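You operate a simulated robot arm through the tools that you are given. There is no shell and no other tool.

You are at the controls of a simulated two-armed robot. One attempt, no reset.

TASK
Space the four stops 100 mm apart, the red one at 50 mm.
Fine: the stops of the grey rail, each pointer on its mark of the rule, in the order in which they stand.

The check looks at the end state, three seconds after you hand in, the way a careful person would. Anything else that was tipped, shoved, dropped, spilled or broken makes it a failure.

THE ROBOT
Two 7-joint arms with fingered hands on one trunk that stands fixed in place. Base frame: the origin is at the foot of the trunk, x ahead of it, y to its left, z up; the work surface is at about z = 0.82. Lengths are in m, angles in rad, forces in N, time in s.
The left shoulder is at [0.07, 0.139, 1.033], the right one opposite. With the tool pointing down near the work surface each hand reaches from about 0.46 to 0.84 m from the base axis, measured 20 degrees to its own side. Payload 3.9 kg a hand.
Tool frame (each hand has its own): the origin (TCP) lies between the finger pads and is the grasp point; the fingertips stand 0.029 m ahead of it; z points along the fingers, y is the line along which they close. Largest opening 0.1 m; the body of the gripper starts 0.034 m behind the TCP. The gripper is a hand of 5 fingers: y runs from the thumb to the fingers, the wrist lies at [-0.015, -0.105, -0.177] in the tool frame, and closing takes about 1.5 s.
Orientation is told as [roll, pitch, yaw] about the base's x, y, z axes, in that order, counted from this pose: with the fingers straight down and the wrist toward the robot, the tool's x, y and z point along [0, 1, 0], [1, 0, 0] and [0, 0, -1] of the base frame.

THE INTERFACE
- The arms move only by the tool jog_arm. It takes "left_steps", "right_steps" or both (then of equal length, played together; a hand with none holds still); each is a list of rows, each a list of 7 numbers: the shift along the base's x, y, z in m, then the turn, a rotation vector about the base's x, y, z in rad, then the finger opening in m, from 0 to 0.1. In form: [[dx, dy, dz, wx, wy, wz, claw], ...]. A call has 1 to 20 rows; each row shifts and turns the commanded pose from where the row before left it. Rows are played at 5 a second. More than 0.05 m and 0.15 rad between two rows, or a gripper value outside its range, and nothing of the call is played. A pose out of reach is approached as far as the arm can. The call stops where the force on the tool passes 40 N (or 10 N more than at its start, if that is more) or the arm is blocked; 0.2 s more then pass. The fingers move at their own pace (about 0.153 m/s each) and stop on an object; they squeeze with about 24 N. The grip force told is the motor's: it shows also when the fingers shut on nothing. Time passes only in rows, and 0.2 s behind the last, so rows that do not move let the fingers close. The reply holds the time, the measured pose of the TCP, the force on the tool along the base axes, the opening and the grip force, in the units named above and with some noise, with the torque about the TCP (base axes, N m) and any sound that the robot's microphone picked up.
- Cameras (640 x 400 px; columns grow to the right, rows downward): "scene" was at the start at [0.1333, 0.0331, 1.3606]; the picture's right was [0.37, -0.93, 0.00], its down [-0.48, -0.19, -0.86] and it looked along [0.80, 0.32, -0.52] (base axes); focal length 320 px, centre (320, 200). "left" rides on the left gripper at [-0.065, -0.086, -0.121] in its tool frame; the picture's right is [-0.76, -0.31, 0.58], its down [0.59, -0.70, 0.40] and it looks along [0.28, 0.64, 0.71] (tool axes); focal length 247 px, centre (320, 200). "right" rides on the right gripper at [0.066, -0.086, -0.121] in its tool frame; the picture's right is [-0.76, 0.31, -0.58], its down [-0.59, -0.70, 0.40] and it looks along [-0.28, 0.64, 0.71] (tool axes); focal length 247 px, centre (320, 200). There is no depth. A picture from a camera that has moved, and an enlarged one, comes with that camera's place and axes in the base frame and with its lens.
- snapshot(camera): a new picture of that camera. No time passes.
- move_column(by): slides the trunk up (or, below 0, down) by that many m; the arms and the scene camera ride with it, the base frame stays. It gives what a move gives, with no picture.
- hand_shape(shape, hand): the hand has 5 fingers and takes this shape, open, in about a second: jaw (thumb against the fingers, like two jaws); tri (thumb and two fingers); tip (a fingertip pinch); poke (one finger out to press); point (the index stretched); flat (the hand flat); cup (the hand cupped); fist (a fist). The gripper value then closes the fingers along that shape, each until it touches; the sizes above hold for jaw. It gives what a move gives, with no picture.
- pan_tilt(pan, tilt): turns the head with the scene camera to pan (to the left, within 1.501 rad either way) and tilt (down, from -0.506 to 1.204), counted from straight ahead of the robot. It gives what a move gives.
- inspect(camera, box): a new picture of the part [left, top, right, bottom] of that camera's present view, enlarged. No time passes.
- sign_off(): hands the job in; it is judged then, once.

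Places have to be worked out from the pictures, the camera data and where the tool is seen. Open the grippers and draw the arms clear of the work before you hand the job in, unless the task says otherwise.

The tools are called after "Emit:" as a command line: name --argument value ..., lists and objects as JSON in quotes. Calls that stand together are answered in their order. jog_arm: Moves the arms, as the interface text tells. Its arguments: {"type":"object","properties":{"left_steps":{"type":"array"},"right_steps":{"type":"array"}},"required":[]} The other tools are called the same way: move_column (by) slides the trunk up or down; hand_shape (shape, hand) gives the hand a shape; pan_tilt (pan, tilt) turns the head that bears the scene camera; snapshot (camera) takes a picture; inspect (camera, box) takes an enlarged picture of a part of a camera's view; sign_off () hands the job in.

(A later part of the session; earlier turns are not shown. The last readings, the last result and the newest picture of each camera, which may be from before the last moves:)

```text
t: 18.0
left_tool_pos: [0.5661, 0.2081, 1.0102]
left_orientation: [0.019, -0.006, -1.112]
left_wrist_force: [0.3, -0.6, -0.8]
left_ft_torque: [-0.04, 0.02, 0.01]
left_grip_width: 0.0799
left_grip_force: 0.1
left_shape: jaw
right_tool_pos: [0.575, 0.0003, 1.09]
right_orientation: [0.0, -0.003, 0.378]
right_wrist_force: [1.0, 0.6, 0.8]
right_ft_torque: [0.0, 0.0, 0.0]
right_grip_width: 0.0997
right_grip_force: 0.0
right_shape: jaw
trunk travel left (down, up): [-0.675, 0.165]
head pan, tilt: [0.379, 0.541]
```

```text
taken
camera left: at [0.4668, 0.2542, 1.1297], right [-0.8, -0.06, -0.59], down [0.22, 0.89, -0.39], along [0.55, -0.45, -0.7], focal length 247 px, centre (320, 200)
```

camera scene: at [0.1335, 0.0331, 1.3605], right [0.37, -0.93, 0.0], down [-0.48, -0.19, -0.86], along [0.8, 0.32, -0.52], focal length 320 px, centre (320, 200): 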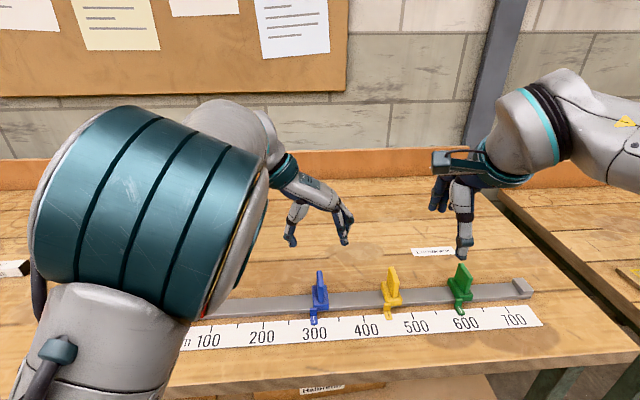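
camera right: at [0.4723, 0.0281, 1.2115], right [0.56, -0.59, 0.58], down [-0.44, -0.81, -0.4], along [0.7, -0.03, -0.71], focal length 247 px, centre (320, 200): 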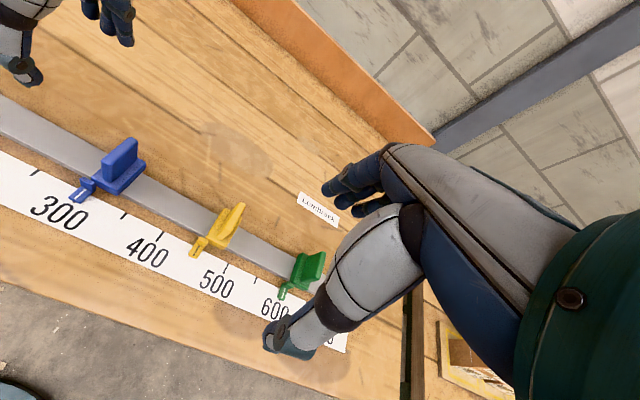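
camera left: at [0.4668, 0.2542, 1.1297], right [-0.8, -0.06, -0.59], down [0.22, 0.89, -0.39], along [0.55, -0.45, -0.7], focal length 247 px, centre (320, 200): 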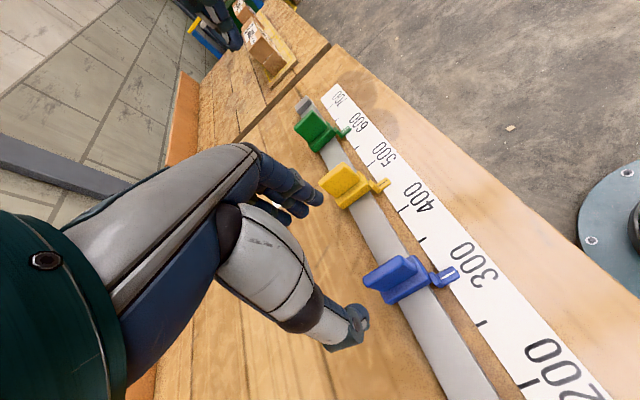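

The hand is now along the rail above blue. I'll enlarge the left view on the blue stop to pin its fin centre.

Emit:
inspect --camera "left" --box '[340, 230, 500, 330]'

```text
4.00 times, centred on (420, 280) of left
camera zoom: at [0.4668, 0.2542, 1.1297], right [-0.8, -0.06, -0.59], down [0.22, 0.89, -0.39], along [0.55, -0.45, -0.7], focal length 988 px, centre (-80, -120)
```

zoom: 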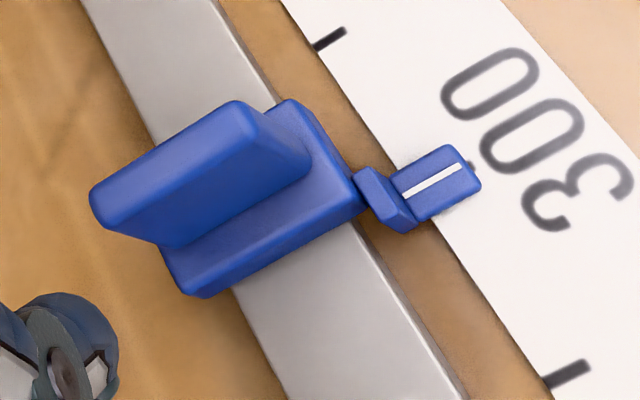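

Blue fin centre ≈[0.5635, 0.202]. I'll nudge there, level the small tilt and descend with the fingers straddling the fin along the rail.

Emit:
jog_arm --left_steps '[[-0.0012, -0.003, -0.03, 0, 0.01, 0, 0.08], [-0.0013, -0.0034, -0.03, 0, 0.01, 0, 0.08], [0, 0, -0.025, 0, 0, 0, 0.08], [0, 0, -0.016, 0, 0, 0, 0.08], [0, 0, -0.016, 0, 0, 0, 0.08], [0, 0, 0, 0, 0, 0, 0.08]]'

Emit:
snapshot --camera "scene"

Emit:
snapshot --camera "left"

Emit:
snapshot --camera "right"

```text
t: 19.4
left_tool_pos: [0.5615, 0.1994, 0.8938]
left_orientation: [0.003, 0.003, -1.114]
left_wrist_force: [0.7, 0.8, 0.6]
left_ft_torque: [0.01, -0.02, 0.02]
left_grip_width: 0.0796
left_grip_force: 0.1
left_shape: jaw
right_tool_pos: [0.5746, -0.0001, 1.0911]
right_orientation: [0.0, -0.002, 0.377]
right_wrist_force: [0.4, -0.4, -0.2]
right_ft_torque: [0.01, 0.0, -0.01]
right_grip_width: 0.0999
right_grip_force: 0.1
right_shape: jaw
trunk travel left (down, up): [-0.675, 0.165]
head pan, tilt: [0.379, 0.541]
```

```text
taken
camera scene: at [0.133, 0.033, 1.3606], right [0.37, -0.93, 0.0], down [-0.48, -0.19, -0.86], along [0.8, 0.32, -0.52], focal length 320 px, centre (320, 200)
```

scene: 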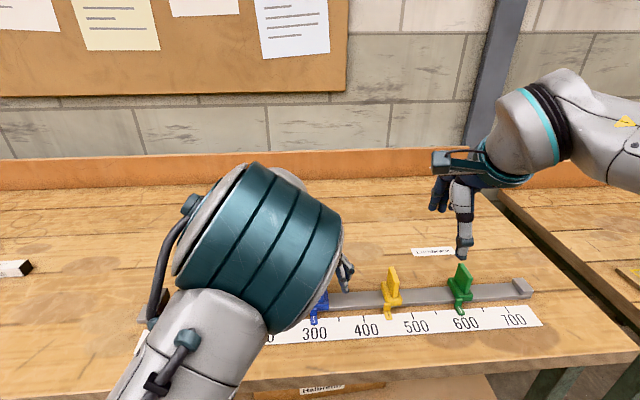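

```text
taken
camera left: at [0.4652, 0.2462, 1.0154], right [-0.81, -0.06, -0.58], down [0.22, 0.89, -0.39], along [0.54, -0.45, -0.71], focal length 247 px, centre (320, 200)
```

left: 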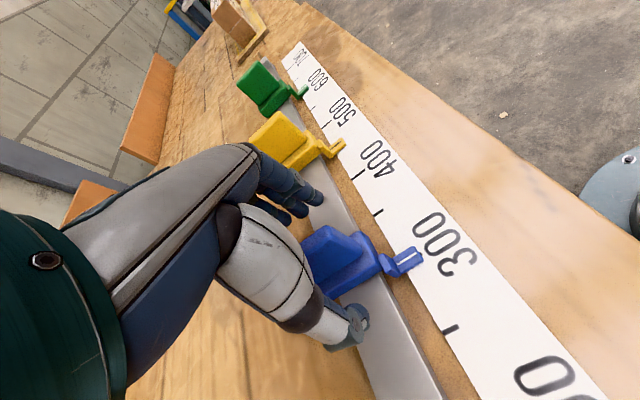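

```text
taken
camera right: at [0.4717, 0.0279, 1.2118], right [0.56, -0.59, 0.58], down [-0.44, -0.81, -0.4], along [0.7, -0.03, -0.71], focal length 247 px, centre (320, 200)
```

right: 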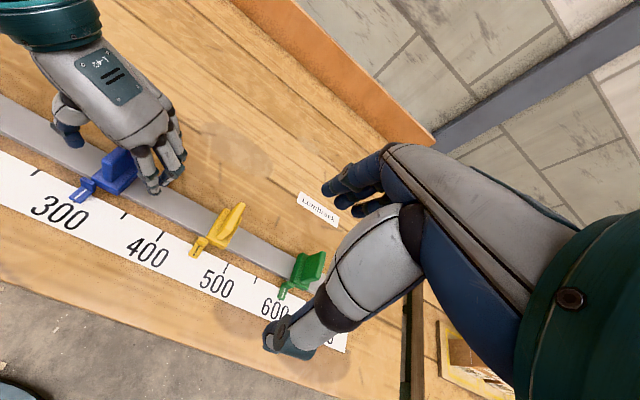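

Fingers straddle the blue fin nicely. Closing on it.

Emit:
jog_arm --left_steps '[[0, 0, 0, 0, 0, 0, 0.06], [0, 0, 0, 0, 0, 0, 0.045], [0, 0, 0, 0, 0, 0, 0.035], [0, 0, 0, 0, 0, 0, 0.025], [0, 0, 0, 0, 0, 0, 0.015], [0, 0, 0, 0, 0, 0, 0.005], [0, 0, 0, 0, 0, 0, 0.005], [0, 0, 0, 0, 0, 0, 0.005]]'

Emit:
snapshot --camera "left"

Emit:
inspect --camera "right" --box '[0, 80, 240, 230]'

```text
t: 21.2
left_tool_pos: [0.5624, 0.2001, 0.8941]
left_orientation: [0.002, 0.004, -1.114]
left_wrist_force: [0.2, 0.3, 1.8]
left_ft_torque: [0.05, 0.02, 0.01]
left_grip_width: 0.0061
left_grip_force: 0.1
left_shape: jaw
right_tool_pos: [0.5746, -0.0006, 1.0908]
right_orientation: [0.0, -0.002, 0.376]
right_wrist_force: [1.0, -0.5, -0.7]
right_ft_torque: [0.0, -0.03, 0.03]
right_grip_width: 0.0999
right_grip_force: 0.0
right_shape: jaw
trunk travel left (down, up): [-0.675, 0.165]
head pan, tilt: [0.379, 0.541]
```

```text
taken
camera left: at [0.4653, 0.2464, 1.0156], right [-0.81, -0.06, -0.58], down [0.22, 0.89, -0.39], along [0.54, -0.45, -0.71], focal length 247 px, centre (320, 200)
```

left: 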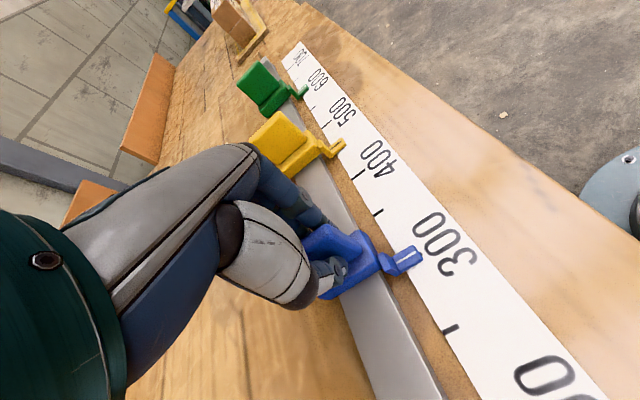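

```text
2.67 times, centred on (120, 155) of right
camera zoom: at [0.4718, 0.028, 1.2117], right [0.56, -0.59, 0.58], down [-0.44, -0.81, -0.4], along [0.7, -0.03, -0.71], focal length 659 px, centre (853, 320)
```

zoom: 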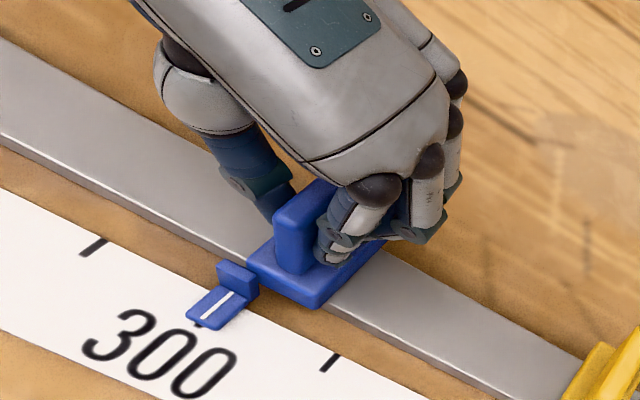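

Reported width is 6 mm with no squeeze yet; I'll close fully to grip the thin fin.

Emit:
jog_arm --left_steps '[[0, 0, 0, 0, 0, 0, 0.0], [0, 0, 0, 0, 0, 0, 0.0], [0, 0, 0, 0, 0, 0, 0.0], [0, 0, 0, 0, 0, 0, 0.0]]'

Emit:
inspect --camera "right" --box '[0, 80, 240, 230]'

```text
t: 22.2
left_tool_pos: [0.5619, 0.2003, 0.8948]
left_orientation: [0.001, 0.004, -1.111]
left_wrist_force: [-1.4, 1.1, -0.6]
left_ft_torque: [0.02, 0.01, -0.14]
left_grip_width: 0.005
left_grip_force: 24.7
left_shape: jaw
right_tool_pos: [0.5752, -0.001, 1.0911]
right_orientation: [0.0, -0.002, 0.378]
right_wrist_force: [0.0, 0.2, 0.0]
right_ft_torque: [0.01, 0.04, -0.02]
right_grip_width: 0.0997
right_grip_force: 0.0
right_shape: jaw
trunk travel left (down, up): [-0.675, 0.165]
head pan, tilt: [0.379, 0.541]
```

```text
2.67 times, centred on (120, 155) of right
camera zoom: at [0.4719, 0.0282, 1.2117], right [0.56, -0.59, 0.58], down [-0.44, -0.81, -0.4], along [0.7, -0.03, -0.71], focal length 659 px, centre (853, 320)
```

zoom: 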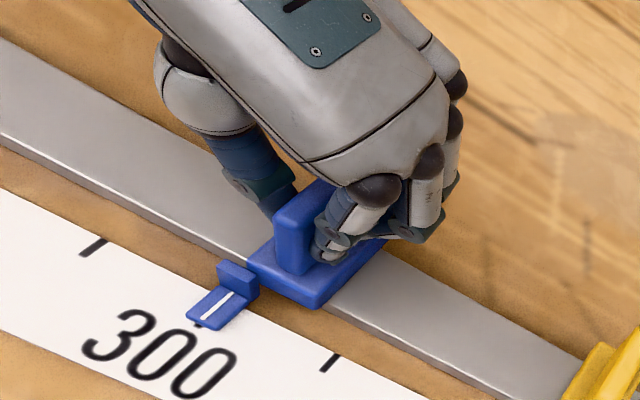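

Firm grip with little side load. Sliding blue toward zero: 120 mm in 10 mm steps first.

Emit:
jog_arm --left_steps '[[-0.0022, 0.0045, 0, 0, 0, 0, 0.0], [-0.0044, 0.009, 0, 0, 0, 0, 0.0], [-0.0044, 0.009, 0, 0, 0, 0, 0.0], [-0.0044, 0.009, 0, 0, 0, 0, 0.0], [-0.0044, 0.009, 0, 0, 0, 0, 0.0], [-0.0044, 0.009, 0, 0, 0, 0, 0.0], [0, 0, 0, 0, 0, 0, 0.0]]'

Emit:
snapshot --camera "left"

```text
t: 23.8
left_tool_pos: [0.5383, 0.2492, 0.8937]
left_orientation: [0.003, 0.003, -1.11]
left_wrist_force: [-1.9, -3.4, 2.7]
left_ft_torque: [-0.11, 0.0, -0.16]
left_grip_width: 0.0049
left_grip_force: 24.5
left_shape: jaw
right_tool_pos: [0.5731, -0.0013, 1.0903]
right_orientation: [0.0, -0.002, 0.375]
right_wrist_force: [0.1, -0.5, 0.3]
right_ft_torque: [0.0, 0.0, 0.01]
right_grip_width: 0.0997
right_grip_force: 0.0
right_shape: jaw
trunk travel left (down, up): [-0.675, 0.165]
head pan, tilt: [0.379, 0.541]
```

```text
taken
camera left: at [0.4411, 0.296, 1.0151], right [-0.81, -0.06, -0.58], down [0.22, 0.89, -0.39], along [0.54, -0.45, -0.71], focal length 247 px, centre (320, 200)
```

left: 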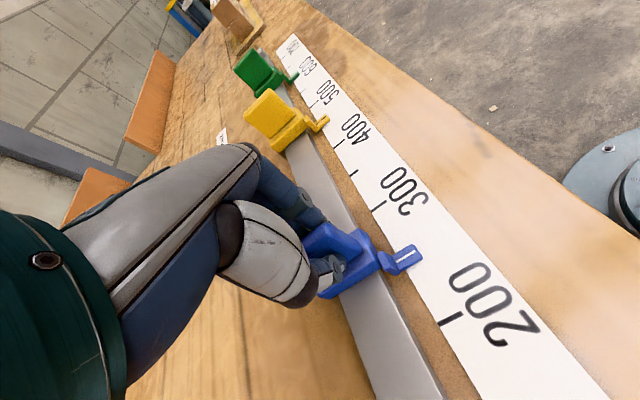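

Blue follows well (now about 246 mm). Continuing 85 mm more.

Emit:
jog_arm --left_steps '[[-0.0044, 0.009, 0, 0, 0, 0, 0.0], [-0.0044, 0.009, 0, 0, 0, 0, 0.0], [-0.0044, 0.009, 0, 0, 0, 0, 0.0], [-0.0044, 0.009, 0, 0, 0, 0, 0.0], [-0.0044, 0.009, 0, 0, 0, 0, 0.0], [-0.0044, 0.009, 0, 0, 0, 0, 0.0], [-0.0044, 0.009, 0, 0, 0, 0, 0.0], [-0.0044, 0.009, 0, 0, 0, 0, 0.0], [-0.0022, 0.0045, 0, 0, 0, 0, 0.0], [0, 0, 0, 0, 0, 0, 0.0], [0, 0, 0, 0, 0, 0, 0.0]]'

Emit:
snapshot --camera "left"

Emit:
snapshot --camera "scene"

```text
t: 26.2
left_tool_pos: [0.4992, 0.3273, 0.8931]
left_orientation: [0.004, 0.003, -1.112]
left_wrist_force: [3.3, 1.5, 10.4]
left_ft_torque: [0.09, -0.1, -0.13]
left_grip_width: 0.0051
left_grip_force: 24.0
left_shape: jaw
right_tool_pos: [0.5748, 0.0002, 1.0908]
right_orientation: [0.001, 0.0, 0.379]
right_wrist_force: [-0.7, 0.0, -0.5]
right_ft_torque: [-0.04, -0.01, -0.02]
right_grip_width: 0.0998
right_grip_force: 0.0
right_shape: jaw
trunk travel left (down, up): [-0.675, 0.165]
head pan, tilt: [0.379, 0.541]
```

```text
taken
camera left: at [0.4023, 0.3734, 1.0145], right [-0.81, -0.06, -0.58], down [0.22, 0.89, -0.39], along [0.54, -0.45, -0.71], focal length 247 px, centre (320, 200)
```

left: 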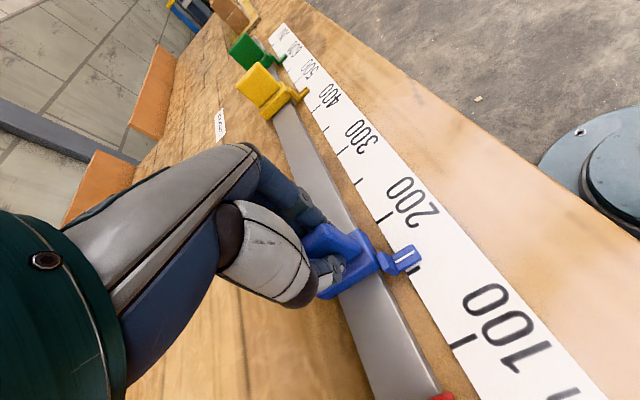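

```text
taken
camera scene: at [0.1325, 0.0325, 1.3607], right [0.37, -0.93, 0.0], down [-0.48, -0.19, -0.86], along [0.8, 0.32, -0.51], focal length 320 px, centre (320, 200)
```

scene: 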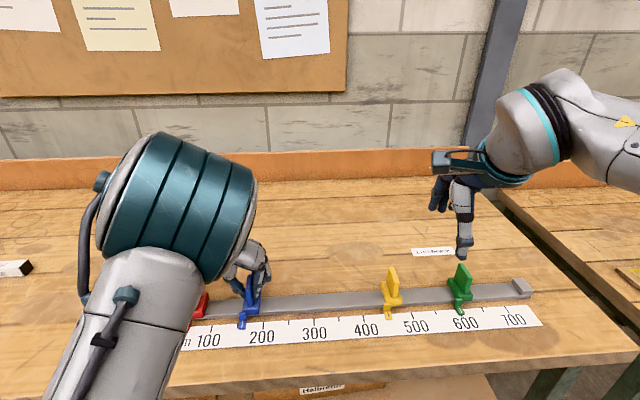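

Blue is around 158 mm by hand travel. I'll enlarge the pointer in the left and scene views to measure.

Emit:
inspect --camera "left" --box '[360, 210, 500, 350]'

Emit:
inspect --camera "scene" --box '[190, 280, 310, 355]'

```text
2.86 times, centred on (430, 280) of left
camera zoom: at [0.4023, 0.3734, 1.0145], right [-0.81, -0.06, -0.58], down [0.22, 0.89, -0.39], along [0.54, -0.45, -0.71], focal length 706 px, centre (6, -29)
```

zoom: 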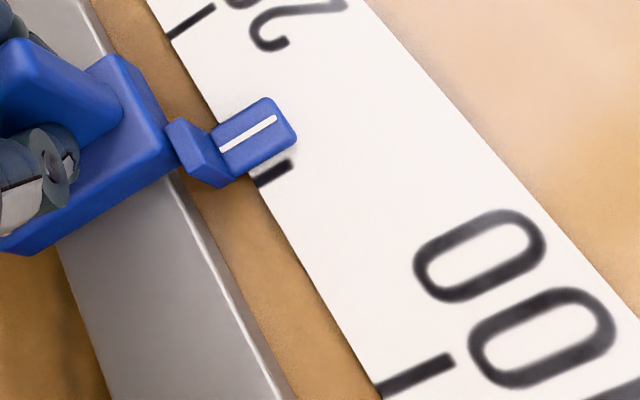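

```text
5.33 times, centred on (250, 318) of scene
camera zoom: at [0.1325, 0.0325, 1.3607], right [0.37, -0.93, 0.0], down [-0.48, -0.19, -0.86], along [0.8, 0.32, -0.51], focal length 1709 px, centre (693, -427)
```

zoom: 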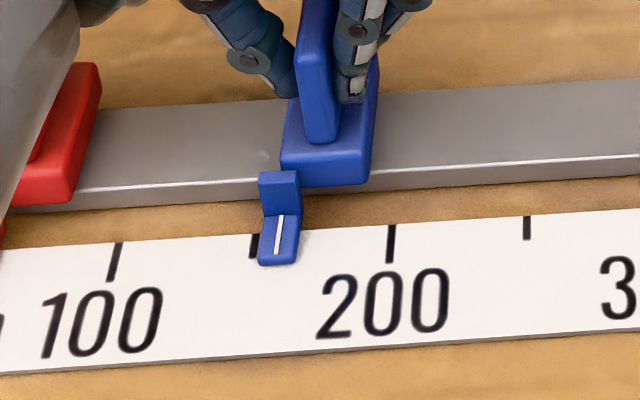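

Blue reads about 159 mm. I'll slide 8 mm more and re-measure.

Emit:
jog_arm --left_steps '[[-0.0018, 0.0036, 0, 0, 0, 0, 0.0], [-0.0017, 0.0036, 0, 0, 0, 0, 0.0], [0, 0, 0, 0, 0, 0, 0.0], [0, 0, 0, 0, 0, 0, 0.0]]'

Emit:
inspect --camera "left" --box '[360, 210, 500, 350]'

Emit:
inspect --camera "scene" --box '[190, 280, 310, 355]'

```text
t: 27.2
left_tool_pos: [0.4964, 0.3341, 0.8934]
left_orientation: [0.001, 0.003, -1.112]
left_wrist_force: [1.3, 2.5, 8.2]
left_ft_torque: [0.09, -0.04, -0.1]
left_grip_width: 0.0051
left_grip_force: 23.7
left_shape: jaw
right_tool_pos: [0.5741, -0.0006, 1.0915]
right_orientation: [0.0, -0.002, 0.377]
right_wrist_force: [-0.1, 0.1, -0.1]
right_ft_torque: [-0.02, -0.01, 0.01]
right_grip_width: 0.0997
right_grip_force: 0.1
right_shape: jaw
trunk travel left (down, up): [-0.675, 0.165]
head pan, tilt: [0.379, 0.541]
```

```text
2.86 times, centred on (430, 280) of left
camera zoom: at [0.3995, 0.3798, 1.0148], right [-0.81, -0.06, -0.58], down [0.22, 0.89, -0.39], along [0.54, -0.45, -0.71], focal length 706 px, centre (6, -29)
```

zoom: 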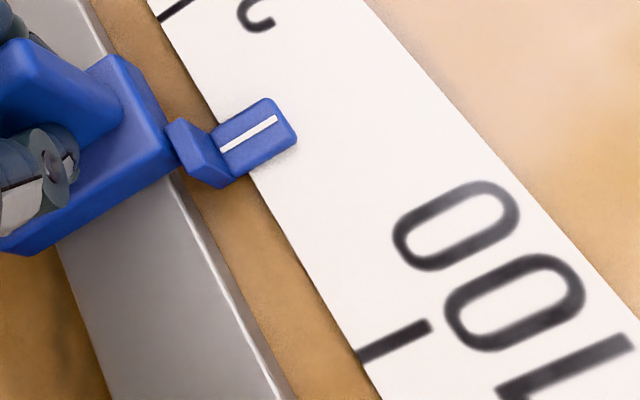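

```text
5.33 times, centred on (250, 318) of scene
camera zoom: at [0.1327, 0.0329, 1.3606], right [0.37, -0.93, 0.0], down [-0.48, -0.19, -0.86], along [0.8, 0.32, -0.51], focal length 1709 px, centre (693, -427)
```

zoom: 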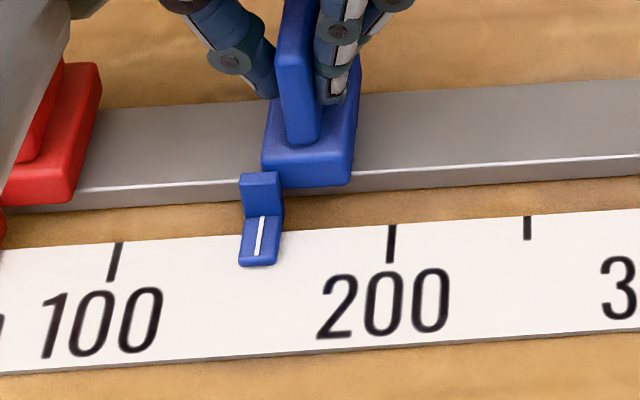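

Blue reads ≈152–153 mm. I'll zoom further in the scene view for a finer measurement.

Emit:
inspect --camera "scene" --box '[205, 315, 269, 345]'

Emit:
inspect --camera "scene" --box '[250, 305, 330, 350]'

```text
10.00 times, centred on (237, 330) of scene
camera zoom: at [0.1327, 0.0329, 1.3606], right [0.37, -0.93, 0.0], down [-0.48, -0.19, -0.86], along [0.8, 0.32, -0.51], focal length 3204 px, centre (1150, -1100)
```

zoom: 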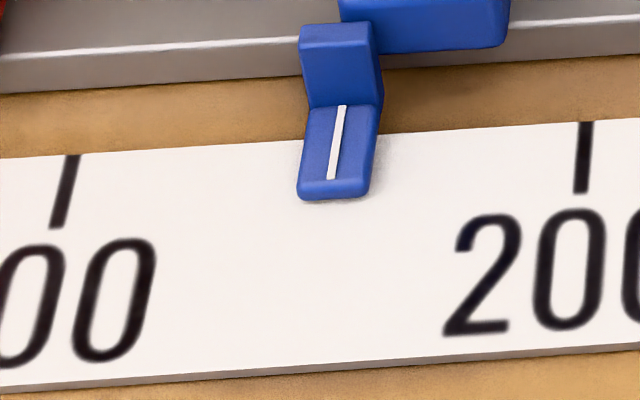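

```text
8.00 times, centred on (290, 328) of scene
camera zoom: at [0.1327, 0.0329, 1.3606], right [0.37, -0.93, 0.0], down [-0.48, -0.19, -0.86], along [0.8, 0.32, -0.51], focal length 2563 px, centre (560, -820)
```

zoom: 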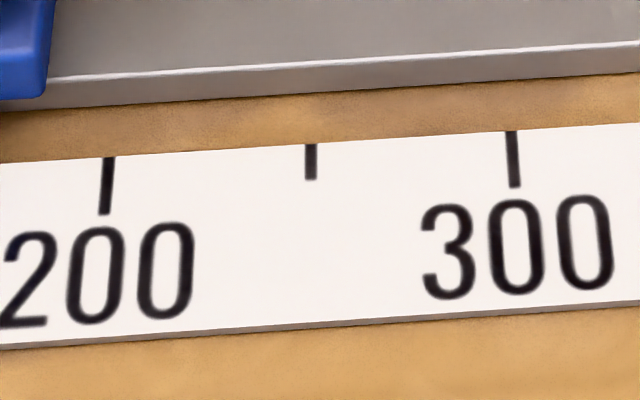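

Finer measurement (using consistent pointer height ≈6 mm from all starting readings) puts blue at ≈152.8 mm. I'll slide 2.8 mm more.

Emit:
jog_arm --left_steps '[[-0.0006, 0.00125, 0, 0, 0, 0, 0.0], [-0.0006, 0.00125, 0, 0, 0, 0, 0.0], [0, 0, 0, 0, 0, 0, 0.0], [0, 0, 0, 0, 0, 0, 0.0]]'

Emit:
inspect --camera "scene" --box '[205, 315, 269, 345]'

```text
t: 28.2
left_tool_pos: [0.4958, 0.3353, 0.8944]
left_orientation: [0.003, 0.004, -1.111]
left_wrist_force: [1.7, 0.8, 4.8]
left_ft_torque: [0.02, -0.05, -0.09]
left_grip_width: 0.0049
left_grip_force: 23.5
left_shape: jaw
right_tool_pos: [0.575, 0.0004, 1.0924]
right_orientation: [-0.001, -0.001, 0.376]
right_wrist_force: [-0.5, -0.4, -0.1]
right_ft_torque: [-0.01, -0.01, 0.01]
right_grip_width: 0.0999
right_grip_force: 0.0
right_shape: jaw
trunk travel left (down, up): [-0.675, 0.165]
head pan, tilt: [0.379, 0.541]
```

```text
10.00 times, centred on (237, 330) of scene
camera zoom: at [0.1332, 0.0329, 1.3606], right [0.37, -0.93, 0.0], down [-0.48, -0.19, -0.86], along [0.8, 0.32, -0.52], focal length 3204 px, centre (1150, -1100)
```

zoom: 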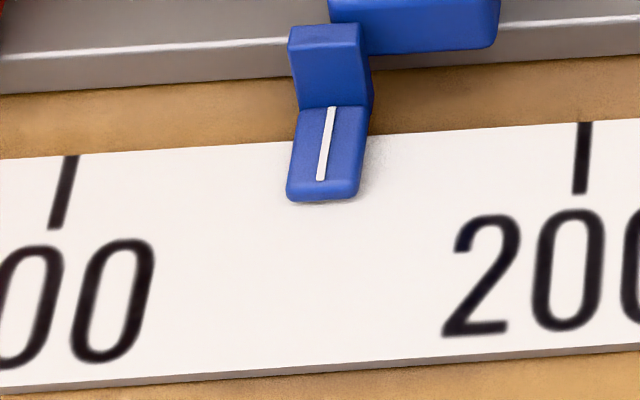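

Blue now ≈150.9 mm. One more 1.2 mm nudge.

Emit:
jog_arm --left_steps '[[-0.0005, 0.00108, 0, 0, 0, 0, 0.0], [0, 0, 0, 0, 0, 0, 0.0], [0, 0, 0, 0, 0, 0, 0.0]]'

Emit:
inspect --camera "scene" --box '[205, 315, 269, 345]'

```text
t: 29.0
left_tool_pos: [0.4955, 0.3365, 0.8938]
left_orientation: [0.002, 0.003, -1.112]
left_wrist_force: [1.4, -0.3, 3.5]
left_ft_torque: [0.04, -0.06, -0.12]
left_grip_width: 0.0052
left_grip_force: 23.4
left_shape: jaw
right_tool_pos: [0.5753, -0.0017, 1.0915]
right_orientation: [0.0, 0.0, 0.377]
right_wrist_force: [0.1, -0.2, 0.7]
right_ft_torque: [-0.01, 0.02, 0.0]
right_grip_width: 0.0996
right_grip_force: 0.0
right_shape: jaw
trunk travel left (down, up): [-0.675, 0.165]
head pan, tilt: [0.379, 0.541]
```

```text
10.00 times, centred on (237, 330) of scene
camera zoom: at [0.1332, 0.0327, 1.3606], right [0.37, -0.93, 0.0], down [-0.48, -0.19, -0.86], along [0.8, 0.32, -0.52], focal length 3204 px, centre (1150, -1100)
```

zoom: 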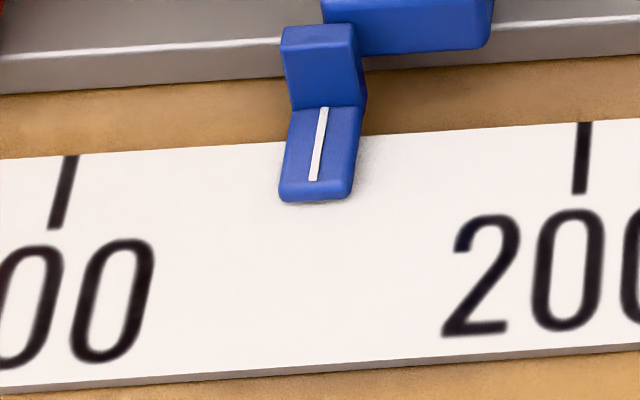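

Blue reads ≈149.6 mm. Releasing gently, then rising straight up.

Emit:
jog_arm --left_steps '[[0, 0, 0, 0, 0, 0, 0.01], [0, 0, 0, 0, 0, 0, 0.02], [0, 0, 0, 0, 0, 0, 0.035], [0, 0, 0, 0, 0, 0, 0.05], [0, 0, 0, 0, 0, 0, 0.06], [0, 0, 0, 0, 0, 0, 0.06]]'

Emit:
inspect --camera "scene" --box '[205, 315, 269, 345]'

Emit:
inspect --camera "scene" --box '[190, 250, 310, 325]'

```text
t: 30.4
left_tool_pos: [0.4953, 0.3362, 0.8934]
left_orientation: [0.002, 0.003, -1.112]
left_wrist_force: [0.2, -0.7, -0.3]
left_ft_torque: [0.01, -0.01, -0.03]
left_grip_width: 0.0598
left_grip_force: 0.1
left_shape: jaw
right_tool_pos: [0.5746, -0.0002, 1.0907]
right_orientation: [0.0, -0.001, 0.376]
right_wrist_force: [0.2, -0.6, -0.6]
right_ft_torque: [-0.02, 0.05, -0.02]
right_grip_width: 0.1
right_grip_force: 0.0
right_shape: jaw
trunk travel left (down, up): [-0.675, 0.165]
head pan, tilt: [0.379, 0.541]
```

```text
10.00 times, centred on (237, 330) of scene
camera zoom: at [0.1334, 0.0331, 1.3606], right [0.37, -0.93, 0.0], down [-0.48, -0.19, -0.86], along [0.8, 0.32, -0.52], focal length 3204 px, centre (1150, -1100)
```

zoom: 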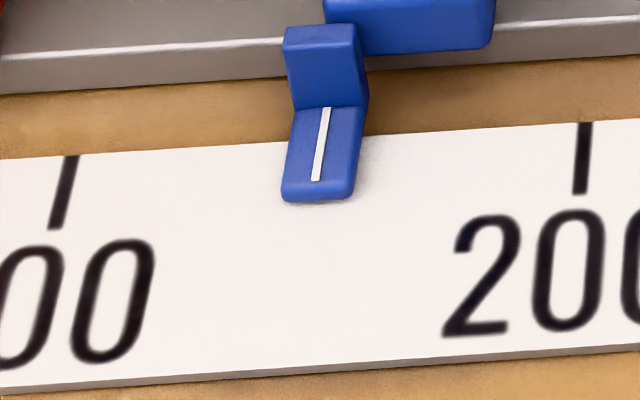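

```text
5.33 times, centred on (250, 288) of scene
camera zoom: at [0.1334, 0.0331, 1.3606], right [0.37, -0.93, 0.0], down [-0.48, -0.19, -0.86], along [0.8, 0.32, -0.52], focal length 1709 px, centre (693, -267)
```

zoom: 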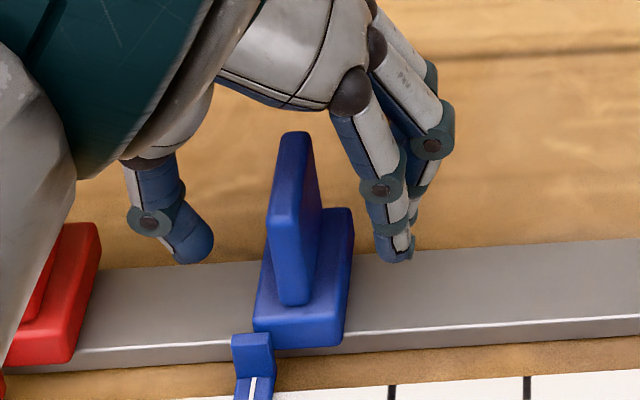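

Blue settled at ≈150.0 mm. I'll lift the left hand and at the same time move the right arm out of the way to the right.

Emit:
jog_arm --left_steps '[[0, 0, 0.03, 0, 0, 0, 0.06], [0, 0, 0.03, 0, 0, 0, 0.06], [0, 0, 0.03, 0, 0, 0, 0.06], [0, 0, 0.02, 0, 0, 0, 0.06], [0, 0, 0, 0, 0, 0, 0.08], [0, 0, 0, 0, 0, 0, 0.08], [0, 0, 0, 0, 0, 0, 0.08], [0, 0, 0, 0, 0, 0, 0.08], [0, 0, 0, 0, 0, 0, 0.08], [0, 0, 0, 0, 0, 0, 0.08]]' --right_steps '[[-0.005, -0.035, 0.005, 0, 0, 0, 0.1], [-0.005, -0.035, 0.005, 0, 0, 0, 0.1], [-0.005, -0.035, 0.005, 0, 0, 0, 0.1], [-0.005, -0.035, 0.005, 0, 0, 0, 0.1], [-0.005, -0.035, 0.005, 0, 0, 0, 0.1], [-0.005, -0.035, 0.005, 0, 0, 0, 0.1], [-0.005, -0.035, 0.005, 0, 0, 0, 0.1], [-0.005, -0.035, 0.005, 0, 0, 0, 0.1], [0, 0, 0, 0, 0, 0, 0.1], [0, 0, 0, 0, 0, 0, 0.1]]'

Emit:
snapshot --camera "scene"

Emit:
snapshot --camera "left"

Emit:
snapshot --camera "right"

```text
t: 32.6
left_tool_pos: [0.4954, 0.3367, 1.0047]
left_orientation: [0.002, 0.005, -1.112]
left_wrist_force: [-0.5, -1.1, 0.1]
left_ft_torque: [-0.02, -0.03, 0.0]
left_grip_width: 0.0796
left_grip_force: 0.1
left_shape: jaw
right_tool_pos: [0.5624, -0.0809, 1.103]
right_orientation: [0.0, -0.001, 0.377]
right_wrist_force: [-0.3, 0.2, 0.3]
right_ft_torque: [0.01, 0.02, 0.0]
right_grip_width: 0.0997
right_grip_force: 0.0
right_shape: jaw
right hand out of reach, approached as far as the arm can: row 3, 4, 5, 6, 7, 8
trunk travel left (down, up): [-0.675, 0.165]
head pan, tilt: [0.379, 0.541]
```

```text
taken
camera scene: at [0.1334, 0.0331, 1.3606], right [0.37, -0.93, 0.0], down [-0.48, -0.19, -0.86], along [0.8, 0.32, -0.52], focal length 320 px, centre (320, 200)
```

scene: 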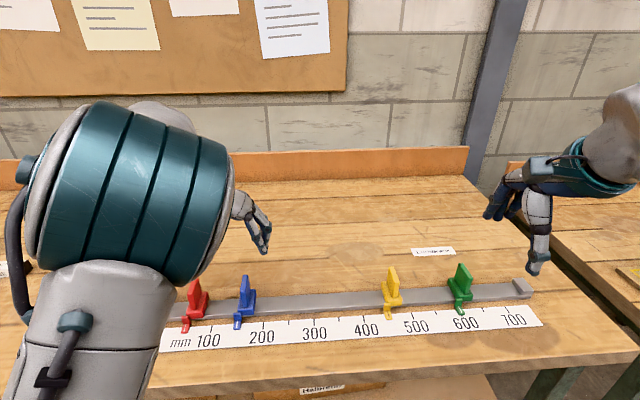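

```text
taken
camera left: at [0.3983, 0.3837, 1.1256], right [-0.81, -0.06, -0.58], down [0.22, 0.89, -0.39], along [0.54, -0.45, -0.71], focal length 247 px, centre (320, 200)
```

left: 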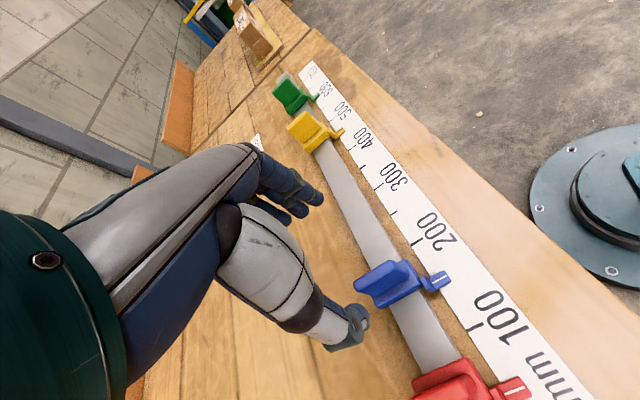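

```text
taken
camera right: at [0.4583, -0.053, 1.2237], right [0.56, -0.59, 0.58], down [-0.44, -0.81, -0.4], along [0.7, -0.03, -0.71], focal length 247 px, centre (320, 200)
```

right: 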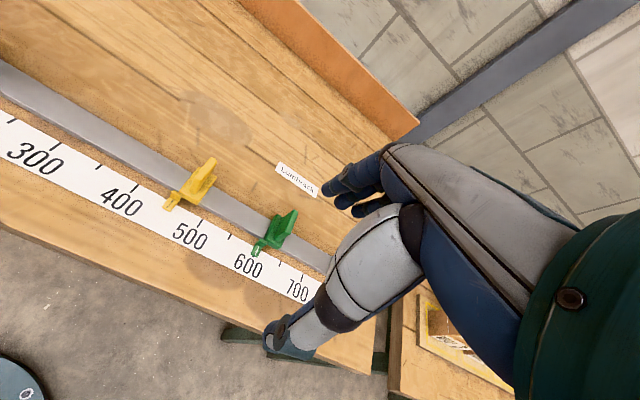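

The right hand only got to y≈-0.08 with this yaw. I'll turn it to a natural negative yaw while moving it further right and up.

Emit:
jog_arm --right_steps '[[0, -0.01, 0.01, 0, 0, -0.14, 0.1], [0, -0.01, 0.01, 0, 0, -0.14, 0.1], [0, -0.02, 0.01, 0, 0, -0.14, 0.1], [0, -0.03, 0.01, 0, 0, -0.14, 0.1], [0, -0.03, 0.01, 0, 0, -0.14, 0.1], [0, -0.03, 0.01, 0, 0, -0.14, 0.1], [0, -0.03, 0, 0, 0, 0, 0.1], [0, -0.03, 0, 0, 0, 0, 0.1], [0, -0.03, 0, 0, 0, 0, 0.1], [0, 0, 0, 0, 0, 0, 0.1]]'

Emit:
snapshot --camera "scene"

```text
t: 34.8
left_tool_pos: [0.4954, 0.3377, 1.003]
left_orientation: [0.001, 0.005, -1.111]
left_wrist_force: [0.5, 0.0, 0.6]
left_ft_torque: [-0.01, -0.03, 0.02]
left_grip_width: 0.0795
left_grip_force: 0.0
left_shape: jaw
right_tool_pos: [0.561, -0.302, 1.1623]
right_orientation: [0.0, -0.003, -0.461]
right_wrist_force: [-0.2, -0.1, 0.6]
right_ft_torque: [0.0, 0.04, 0.01]
right_grip_width: 0.0998
right_grip_force: 0.2
right_shape: jaw
trunk travel left (down, up): [-0.675, 0.165]
head pan, tilt: [0.379, 0.541]
```

```text
taken
camera scene: at [0.1336, 0.0338, 1.3605], right [0.37, -0.93, 0.0], down [-0.48, -0.19, -0.86], along [0.8, 0.32, -0.52], focal length 320 px, centre (320, 200)
```

scene: 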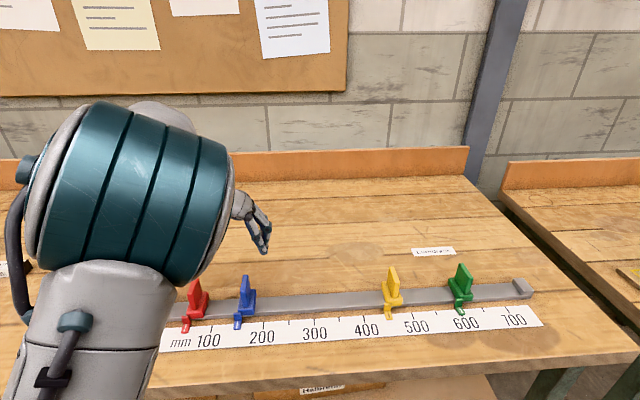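

Right arm is clear. Now moving the left hand above the yellow fin (≈[0.628, 0.068]).

Emit:
jog_arm --left_steps '[[0.0148, -0.03, 0, 0, 0, 0, 0.08], [0.0148, -0.03, 0, 0, 0, 0, 0.08], [0.0148, -0.03, 0, 0, 0, 0, 0.08], [0.0148, -0.03, 0, 0, 0, 0, 0.08], [0.0148, -0.03, 0, 0, 0, 0, 0.08], [0.0148, -0.03, 0, 0, 0, 0, 0.08], [0.0148, -0.03, 0, 0, 0, 0, 0.08], [0.0148, -0.03, 0, 0, 0, 0, 0.08], [0.0144, -0.0297, 0, 0, 0, 0, 0.08], [0, 0, 0, 0, 0, 0, 0.08], [0, 0, 0, 0, 0, 0, 0.08]]'

Emit:
snapshot --camera "scene"

Emit:
snapshot --camera "left"

```text
t: 37.2
left_tool_pos: [0.6316, 0.0851, 1.0046]
left_orientation: [-0.028, -0.03, -1.074]
left_wrist_force: [-0.2, 0.8, 1.1]
left_ft_torque: [0.0, -0.01, -0.01]
left_grip_width: 0.0799
left_grip_force: 0.1
left_shape: jaw
right_tool_pos: [0.5614, -0.3028, 1.1626]
right_orientation: [0.0, 0.0, -0.462]
right_wrist_force: [0.0, 0.5, -0.8]
right_ft_torque: [0.0, 0.0, 0.0]
right_grip_width: 0.0998
right_grip_force: 0.0
right_shape: jaw
trunk travel left (down, up): [-0.675, 0.165]
head pan, tilt: [0.379, 0.541]
```

```text
taken
camera scene: at [0.1334, 0.0327, 1.3606], right [0.37, -0.93, 0.0], down [-0.48, -0.19, -0.86], along [0.8, 0.32, -0.52], focal length 320 px, centre (320, 200)
```

scene: 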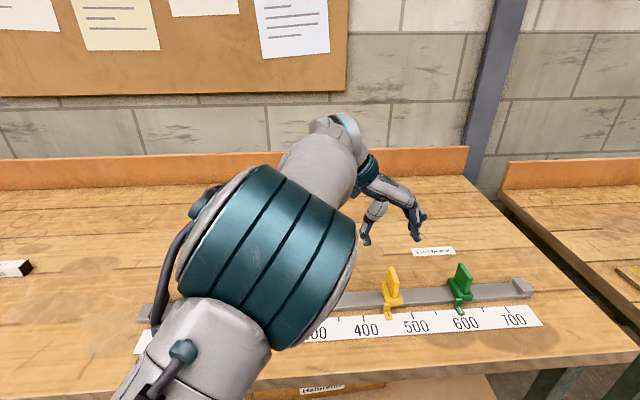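

```text
taken
camera left: at [0.5331, 0.1331, 1.125], right [-0.82, -0.11, -0.57], down [0.18, 0.88, -0.43], along [0.55, -0.46, -0.7], focal length 247 px, centre (320, 200)
```

left: 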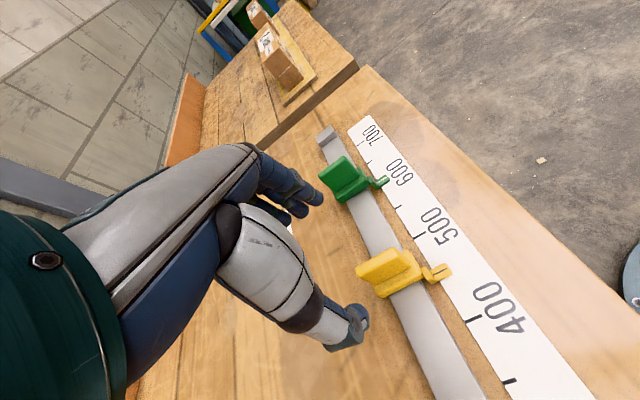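

The hand fell ~17 mm short at this height; I'll try closing the gap with a lower, levelled pose above yellow.

Emit:
jog_arm --left_steps '[[-0.001, -0.006, -0.015, 0, 0, -0.01, 0.08], [-0.001, -0.006, -0.015, 0, 0, -0.01, 0.08], [-0.001, -0.005, -0.015, 0, 0, -0.01, 0.08], [0, 0, 0, 0, 0, 0, 0.08], [0, 0, 0, 0, 0, 0, 0.08]]'

Emit:
snapshot --camera "left"

```text
t: 38.4
left_tool_pos: [0.627, 0.0661, 0.9581]
left_orientation: [-0.025, -0.025, -1.106]
left_wrist_force: [0.7, 1.0, 0.5]
left_ft_torque: [-0.01, -0.02, 0.0]
left_grip_width: 0.0799
left_grip_force: 0.1
left_shape: jaw
right_tool_pos: [0.5613, -0.3025, 1.162]
right_orientation: [0.0, -0.001, -0.463]
right_wrist_force: [-0.3, 0.7, 0.4]
right_ft_torque: [0.01, 0.02, -0.02]
right_grip_width: 0.1
right_grip_force: 0.0
right_shape: jaw
trunk travel left (down, up): [-0.675, 0.165]
head pan, tilt: [0.379, 0.541]
```

```text
taken
camera left: at [0.5316, 0.117, 1.0784], right [-0.82, -0.08, -0.57], down [0.21, 0.88, -0.43], along [0.53, -0.47, -0.7], focal length 247 px, centre (320, 200)
```

left: 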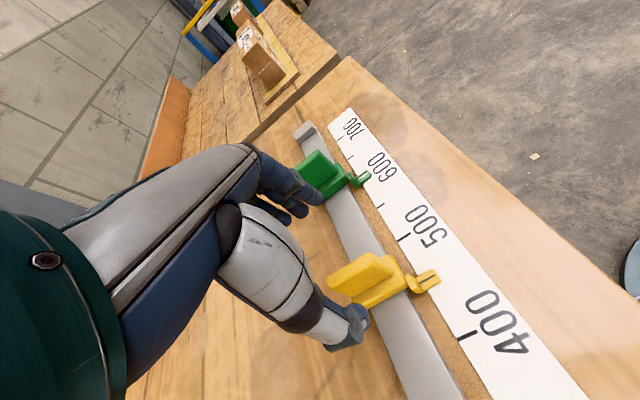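

Reached now. I'll enlarge to locate the yellow fin relative to the hand.

Emit:
inspect --camera "left" --box '[310, 230, 470, 330]'

```text
4.00 times, centred on (390, 280) of left
camera zoom: at [0.5316, 0.117, 1.0784], right [-0.82, -0.08, -0.57], down [0.21, 0.88, -0.43], along [0.53, -0.47, -0.7], focal length 988 px, centre (40, -120)
```

zoom: 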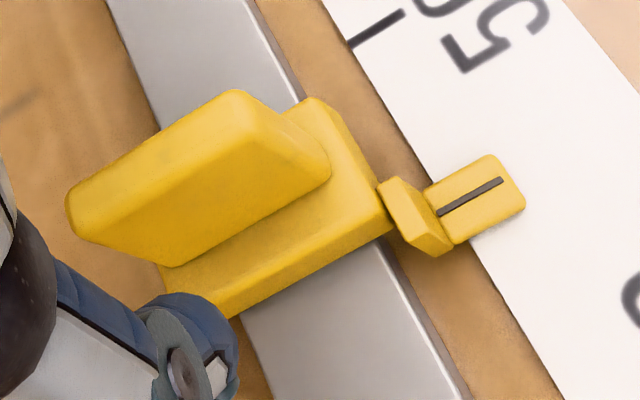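

Yellow fin centre ≈[0.629, 0.069]; TCP is within 2–3 mm. Levelling and descending around it.

Emit:
jog_arm --left_steps '[[0.001, 0.001, -0.02, 0.015, -0.005, 0, 0.08], [0, 0.001, -0.02, 0.015, -0.005, 0, 0.08], [0, 0, -0.013, 0, 0, 0, 0.08], [0, 0, -0.012, 0, 0, 0, 0.08], [0, 0, 0, 0, 0, 0, 0.08], [0, 0, 0, 0, 0, 0, 0.08]]'

Emit:
snapshot --camera "left"

Emit:
snapshot --camera "scene"

```text
t: 39.8
left_tool_pos: [0.6281, 0.0622, 0.8962]
left_orientation: [0.01, 0.005, -1.115]
left_wrist_force: [0.9, 0.8, -0.3]
left_ft_torque: [-0.02, -0.03, 0.03]
left_grip_width: 0.08
left_grip_force: 0.1
left_shape: jaw
right_tool_pos: [0.561, -0.3036, 1.1635]
right_orientation: [-0.001, -0.003, -0.461]
right_wrist_force: [-0.2, 0.1, 0.9]
right_ft_torque: [0.03, 0.01, -0.01]
right_grip_width: 0.0997
right_grip_force: 0.1
right_shape: jaw
trunk travel left (down, up): [-0.675, 0.165]
head pan, tilt: [0.379, 0.541]
```

```text
taken
camera left: at [0.5316, 0.1084, 1.0163], right [-0.81, -0.05, -0.58], down [0.22, 0.89, -0.39], along [0.54, -0.44, -0.71], focal length 247 px, centre (320, 200)
```

left: 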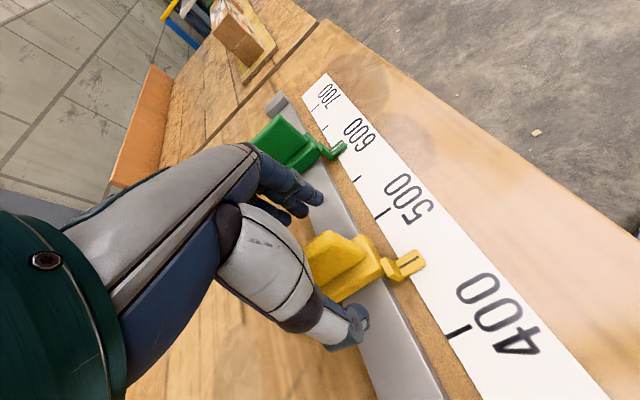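

```text
taken
camera scene: at [0.1334, 0.033, 1.3605], right [0.37, -0.93, 0.0], down [-0.48, -0.19, -0.86], along [0.8, 0.32, -0.52], focal length 320 px, centre (320, 200)
```

scene: 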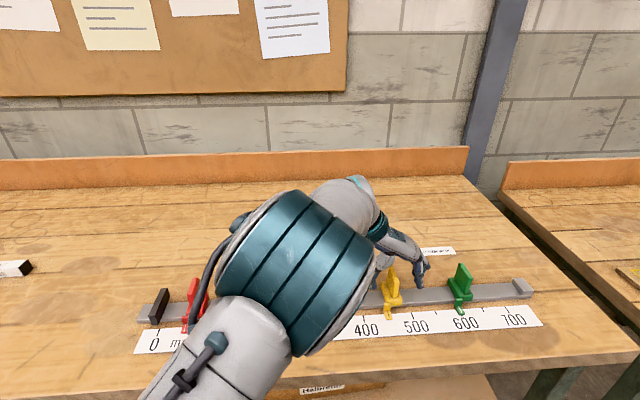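

The hand drifted ~4 mm past the fin centre; I'll correct that and then close on the yellow fin.

Emit:
jog_arm --left_steps '[[-0.0014, 0.004, -0.002, 0, 0, 0, 0.08], [0, 0, 0, 0, 0, 0, 0.07], [0, 0, 0, 0, 0, 0, 0.055], [0, 0, 0, 0, 0, 0, 0.04], [0, 0, 0, 0, 0, 0, 0.03], [0, 0, 0, 0, 0, 0, 0.02], [0, 0, 0, 0, 0, 0, 0.01], [0, 0, 0, 0, 0, 0, 0.0], [0, 0, 0, 0, 0, 0, 0.0], [0, 0, 0, 0, 0, 0, 0.0], [0, 0, 0, 0, 0, 0, 0.0]]'

Emit:
snapshot --camera "left"

Emit:
inspect --camera "scene" --box '[340, 240, 460, 340]'

```text
t: 42.2
left_tool_pos: [0.6262, 0.0671, 0.8919]
left_orientation: [0.008, 0.007, -1.117]
left_wrist_force: [-1.2, 1.0, -2.3]
left_ft_torque: [-0.03, 0.0, -0.12]
left_grip_width: 0.0062
left_grip_force: 23.6
left_shape: jaw
right_tool_pos: [0.5614, -0.3027, 1.1622]
right_orientation: [0.001, -0.003, -0.462]
right_wrist_force: [0.9, -0.3, 0.2]
right_ft_torque: [0.0, 0.0, -0.02]
right_grip_width: 0.0997
right_grip_force: 0.1
right_shape: jaw
trunk travel left (down, up): [-0.675, 0.165]
head pan, tilt: [0.379, 0.541]
```

```text
taken
camera left: at [0.5293, 0.1126, 1.0128], right [-0.81, -0.05, -0.58], down [0.22, 0.89, -0.39], along [0.54, -0.44, -0.72], focal length 247 px, centre (320, 200)
```

left: 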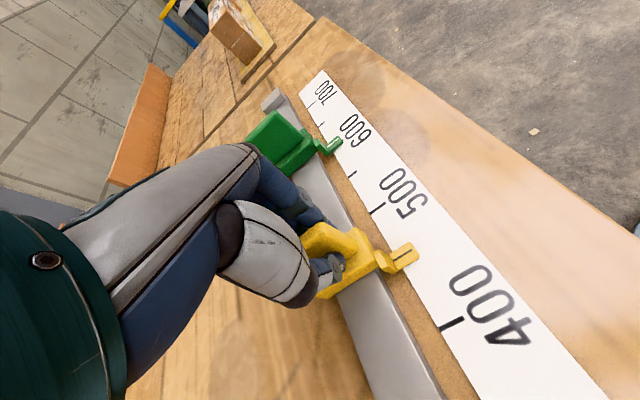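

```text
4.00 times, centred on (400, 290) of scene
camera zoom: at [0.1337, 0.0332, 1.3605], right [0.37, -0.93, 0.0], down [-0.48, -0.19, -0.86], along [0.8, 0.32, -0.52], focal length 1282 px, centre (0, -160)
```

zoom: 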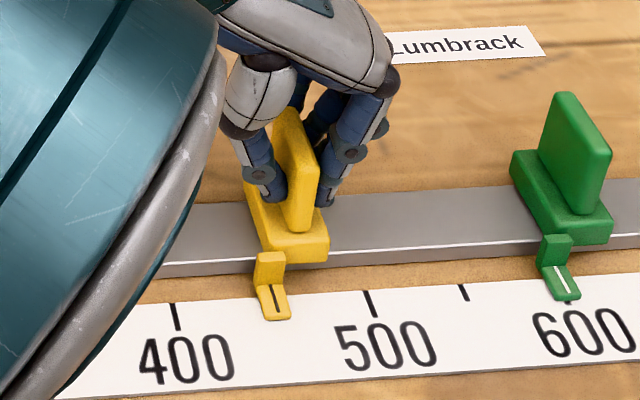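

Firm grip on yellow with low side load. Sliding 100 mm first.

Emit:
jog_arm --left_steps '[[-0.0022, 0.0045, 0, 0, 0, 0, 0.0], [-0.0044, 0.009, 0, 0, 0, 0, 0.0], [-0.0044, 0.009, 0, 0, 0, 0, 0.0], [-0.0044, 0.009, 0, 0, 0, 0, 0.0], [-0.0044, 0.009, 0, 0, 0, 0, 0.0], [-0.0044, 0.009, 0, 0, 0, 0, 0.0], [-0.0044, 0.009, 0, 0, 0, 0, 0.0], [-0.0044, 0.009, 0, 0, 0, 0, 0.0], [-0.0044, 0.009, 0, 0, 0, 0, 0.0], [-0.0044, 0.009, 0, 0, 0, 0, 0.0], [-0.0022, 0.0045, 0, 0, 0, 0, 0.0], [0, 0, 0, 0, 0, 0, 0.0]]'

Emit:
snapshot --camera "left"

```text
t: 44.8
left_tool_pos: [0.5836, 0.1542, 0.8924]
left_orientation: [0.013, 0.007, -1.119]
left_wrist_force: [7.9, 4.3, 3.0]
left_ft_torque: [0.09, -0.15, -0.05]
left_grip_width: 0.0065
left_grip_force: 23.9
left_shape: jaw
right_tool_pos: [0.5622, -0.3008, 1.1607]
right_orientation: [0.001, -0.001, -0.463]
right_wrist_force: [-0.3, 0.6, -1.1]
right_ft_torque: [0.0, 0.01, -0.01]
right_grip_width: 0.0998
right_grip_force: 0.0
right_shape: jaw
trunk travel left (down, up): [-0.675, 0.165]
head pan, tilt: [0.379, 0.541]
```

```text
taken
camera left: at [0.4854, 0.1997, 1.0122], right [-0.81, -0.05, -0.58], down [0.23, 0.89, -0.39], along [0.54, -0.45, -0.71], focal length 247 px, centre (320, 200)
```

left: 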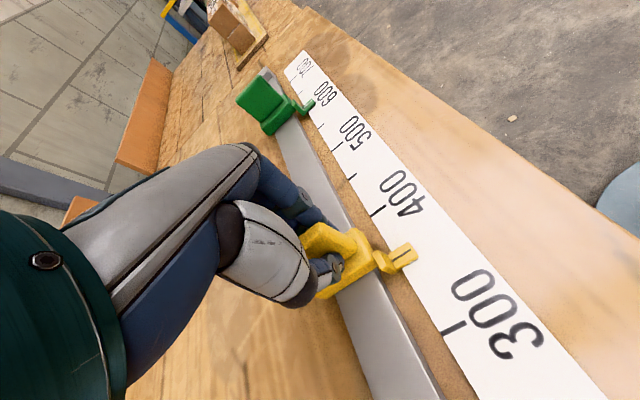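

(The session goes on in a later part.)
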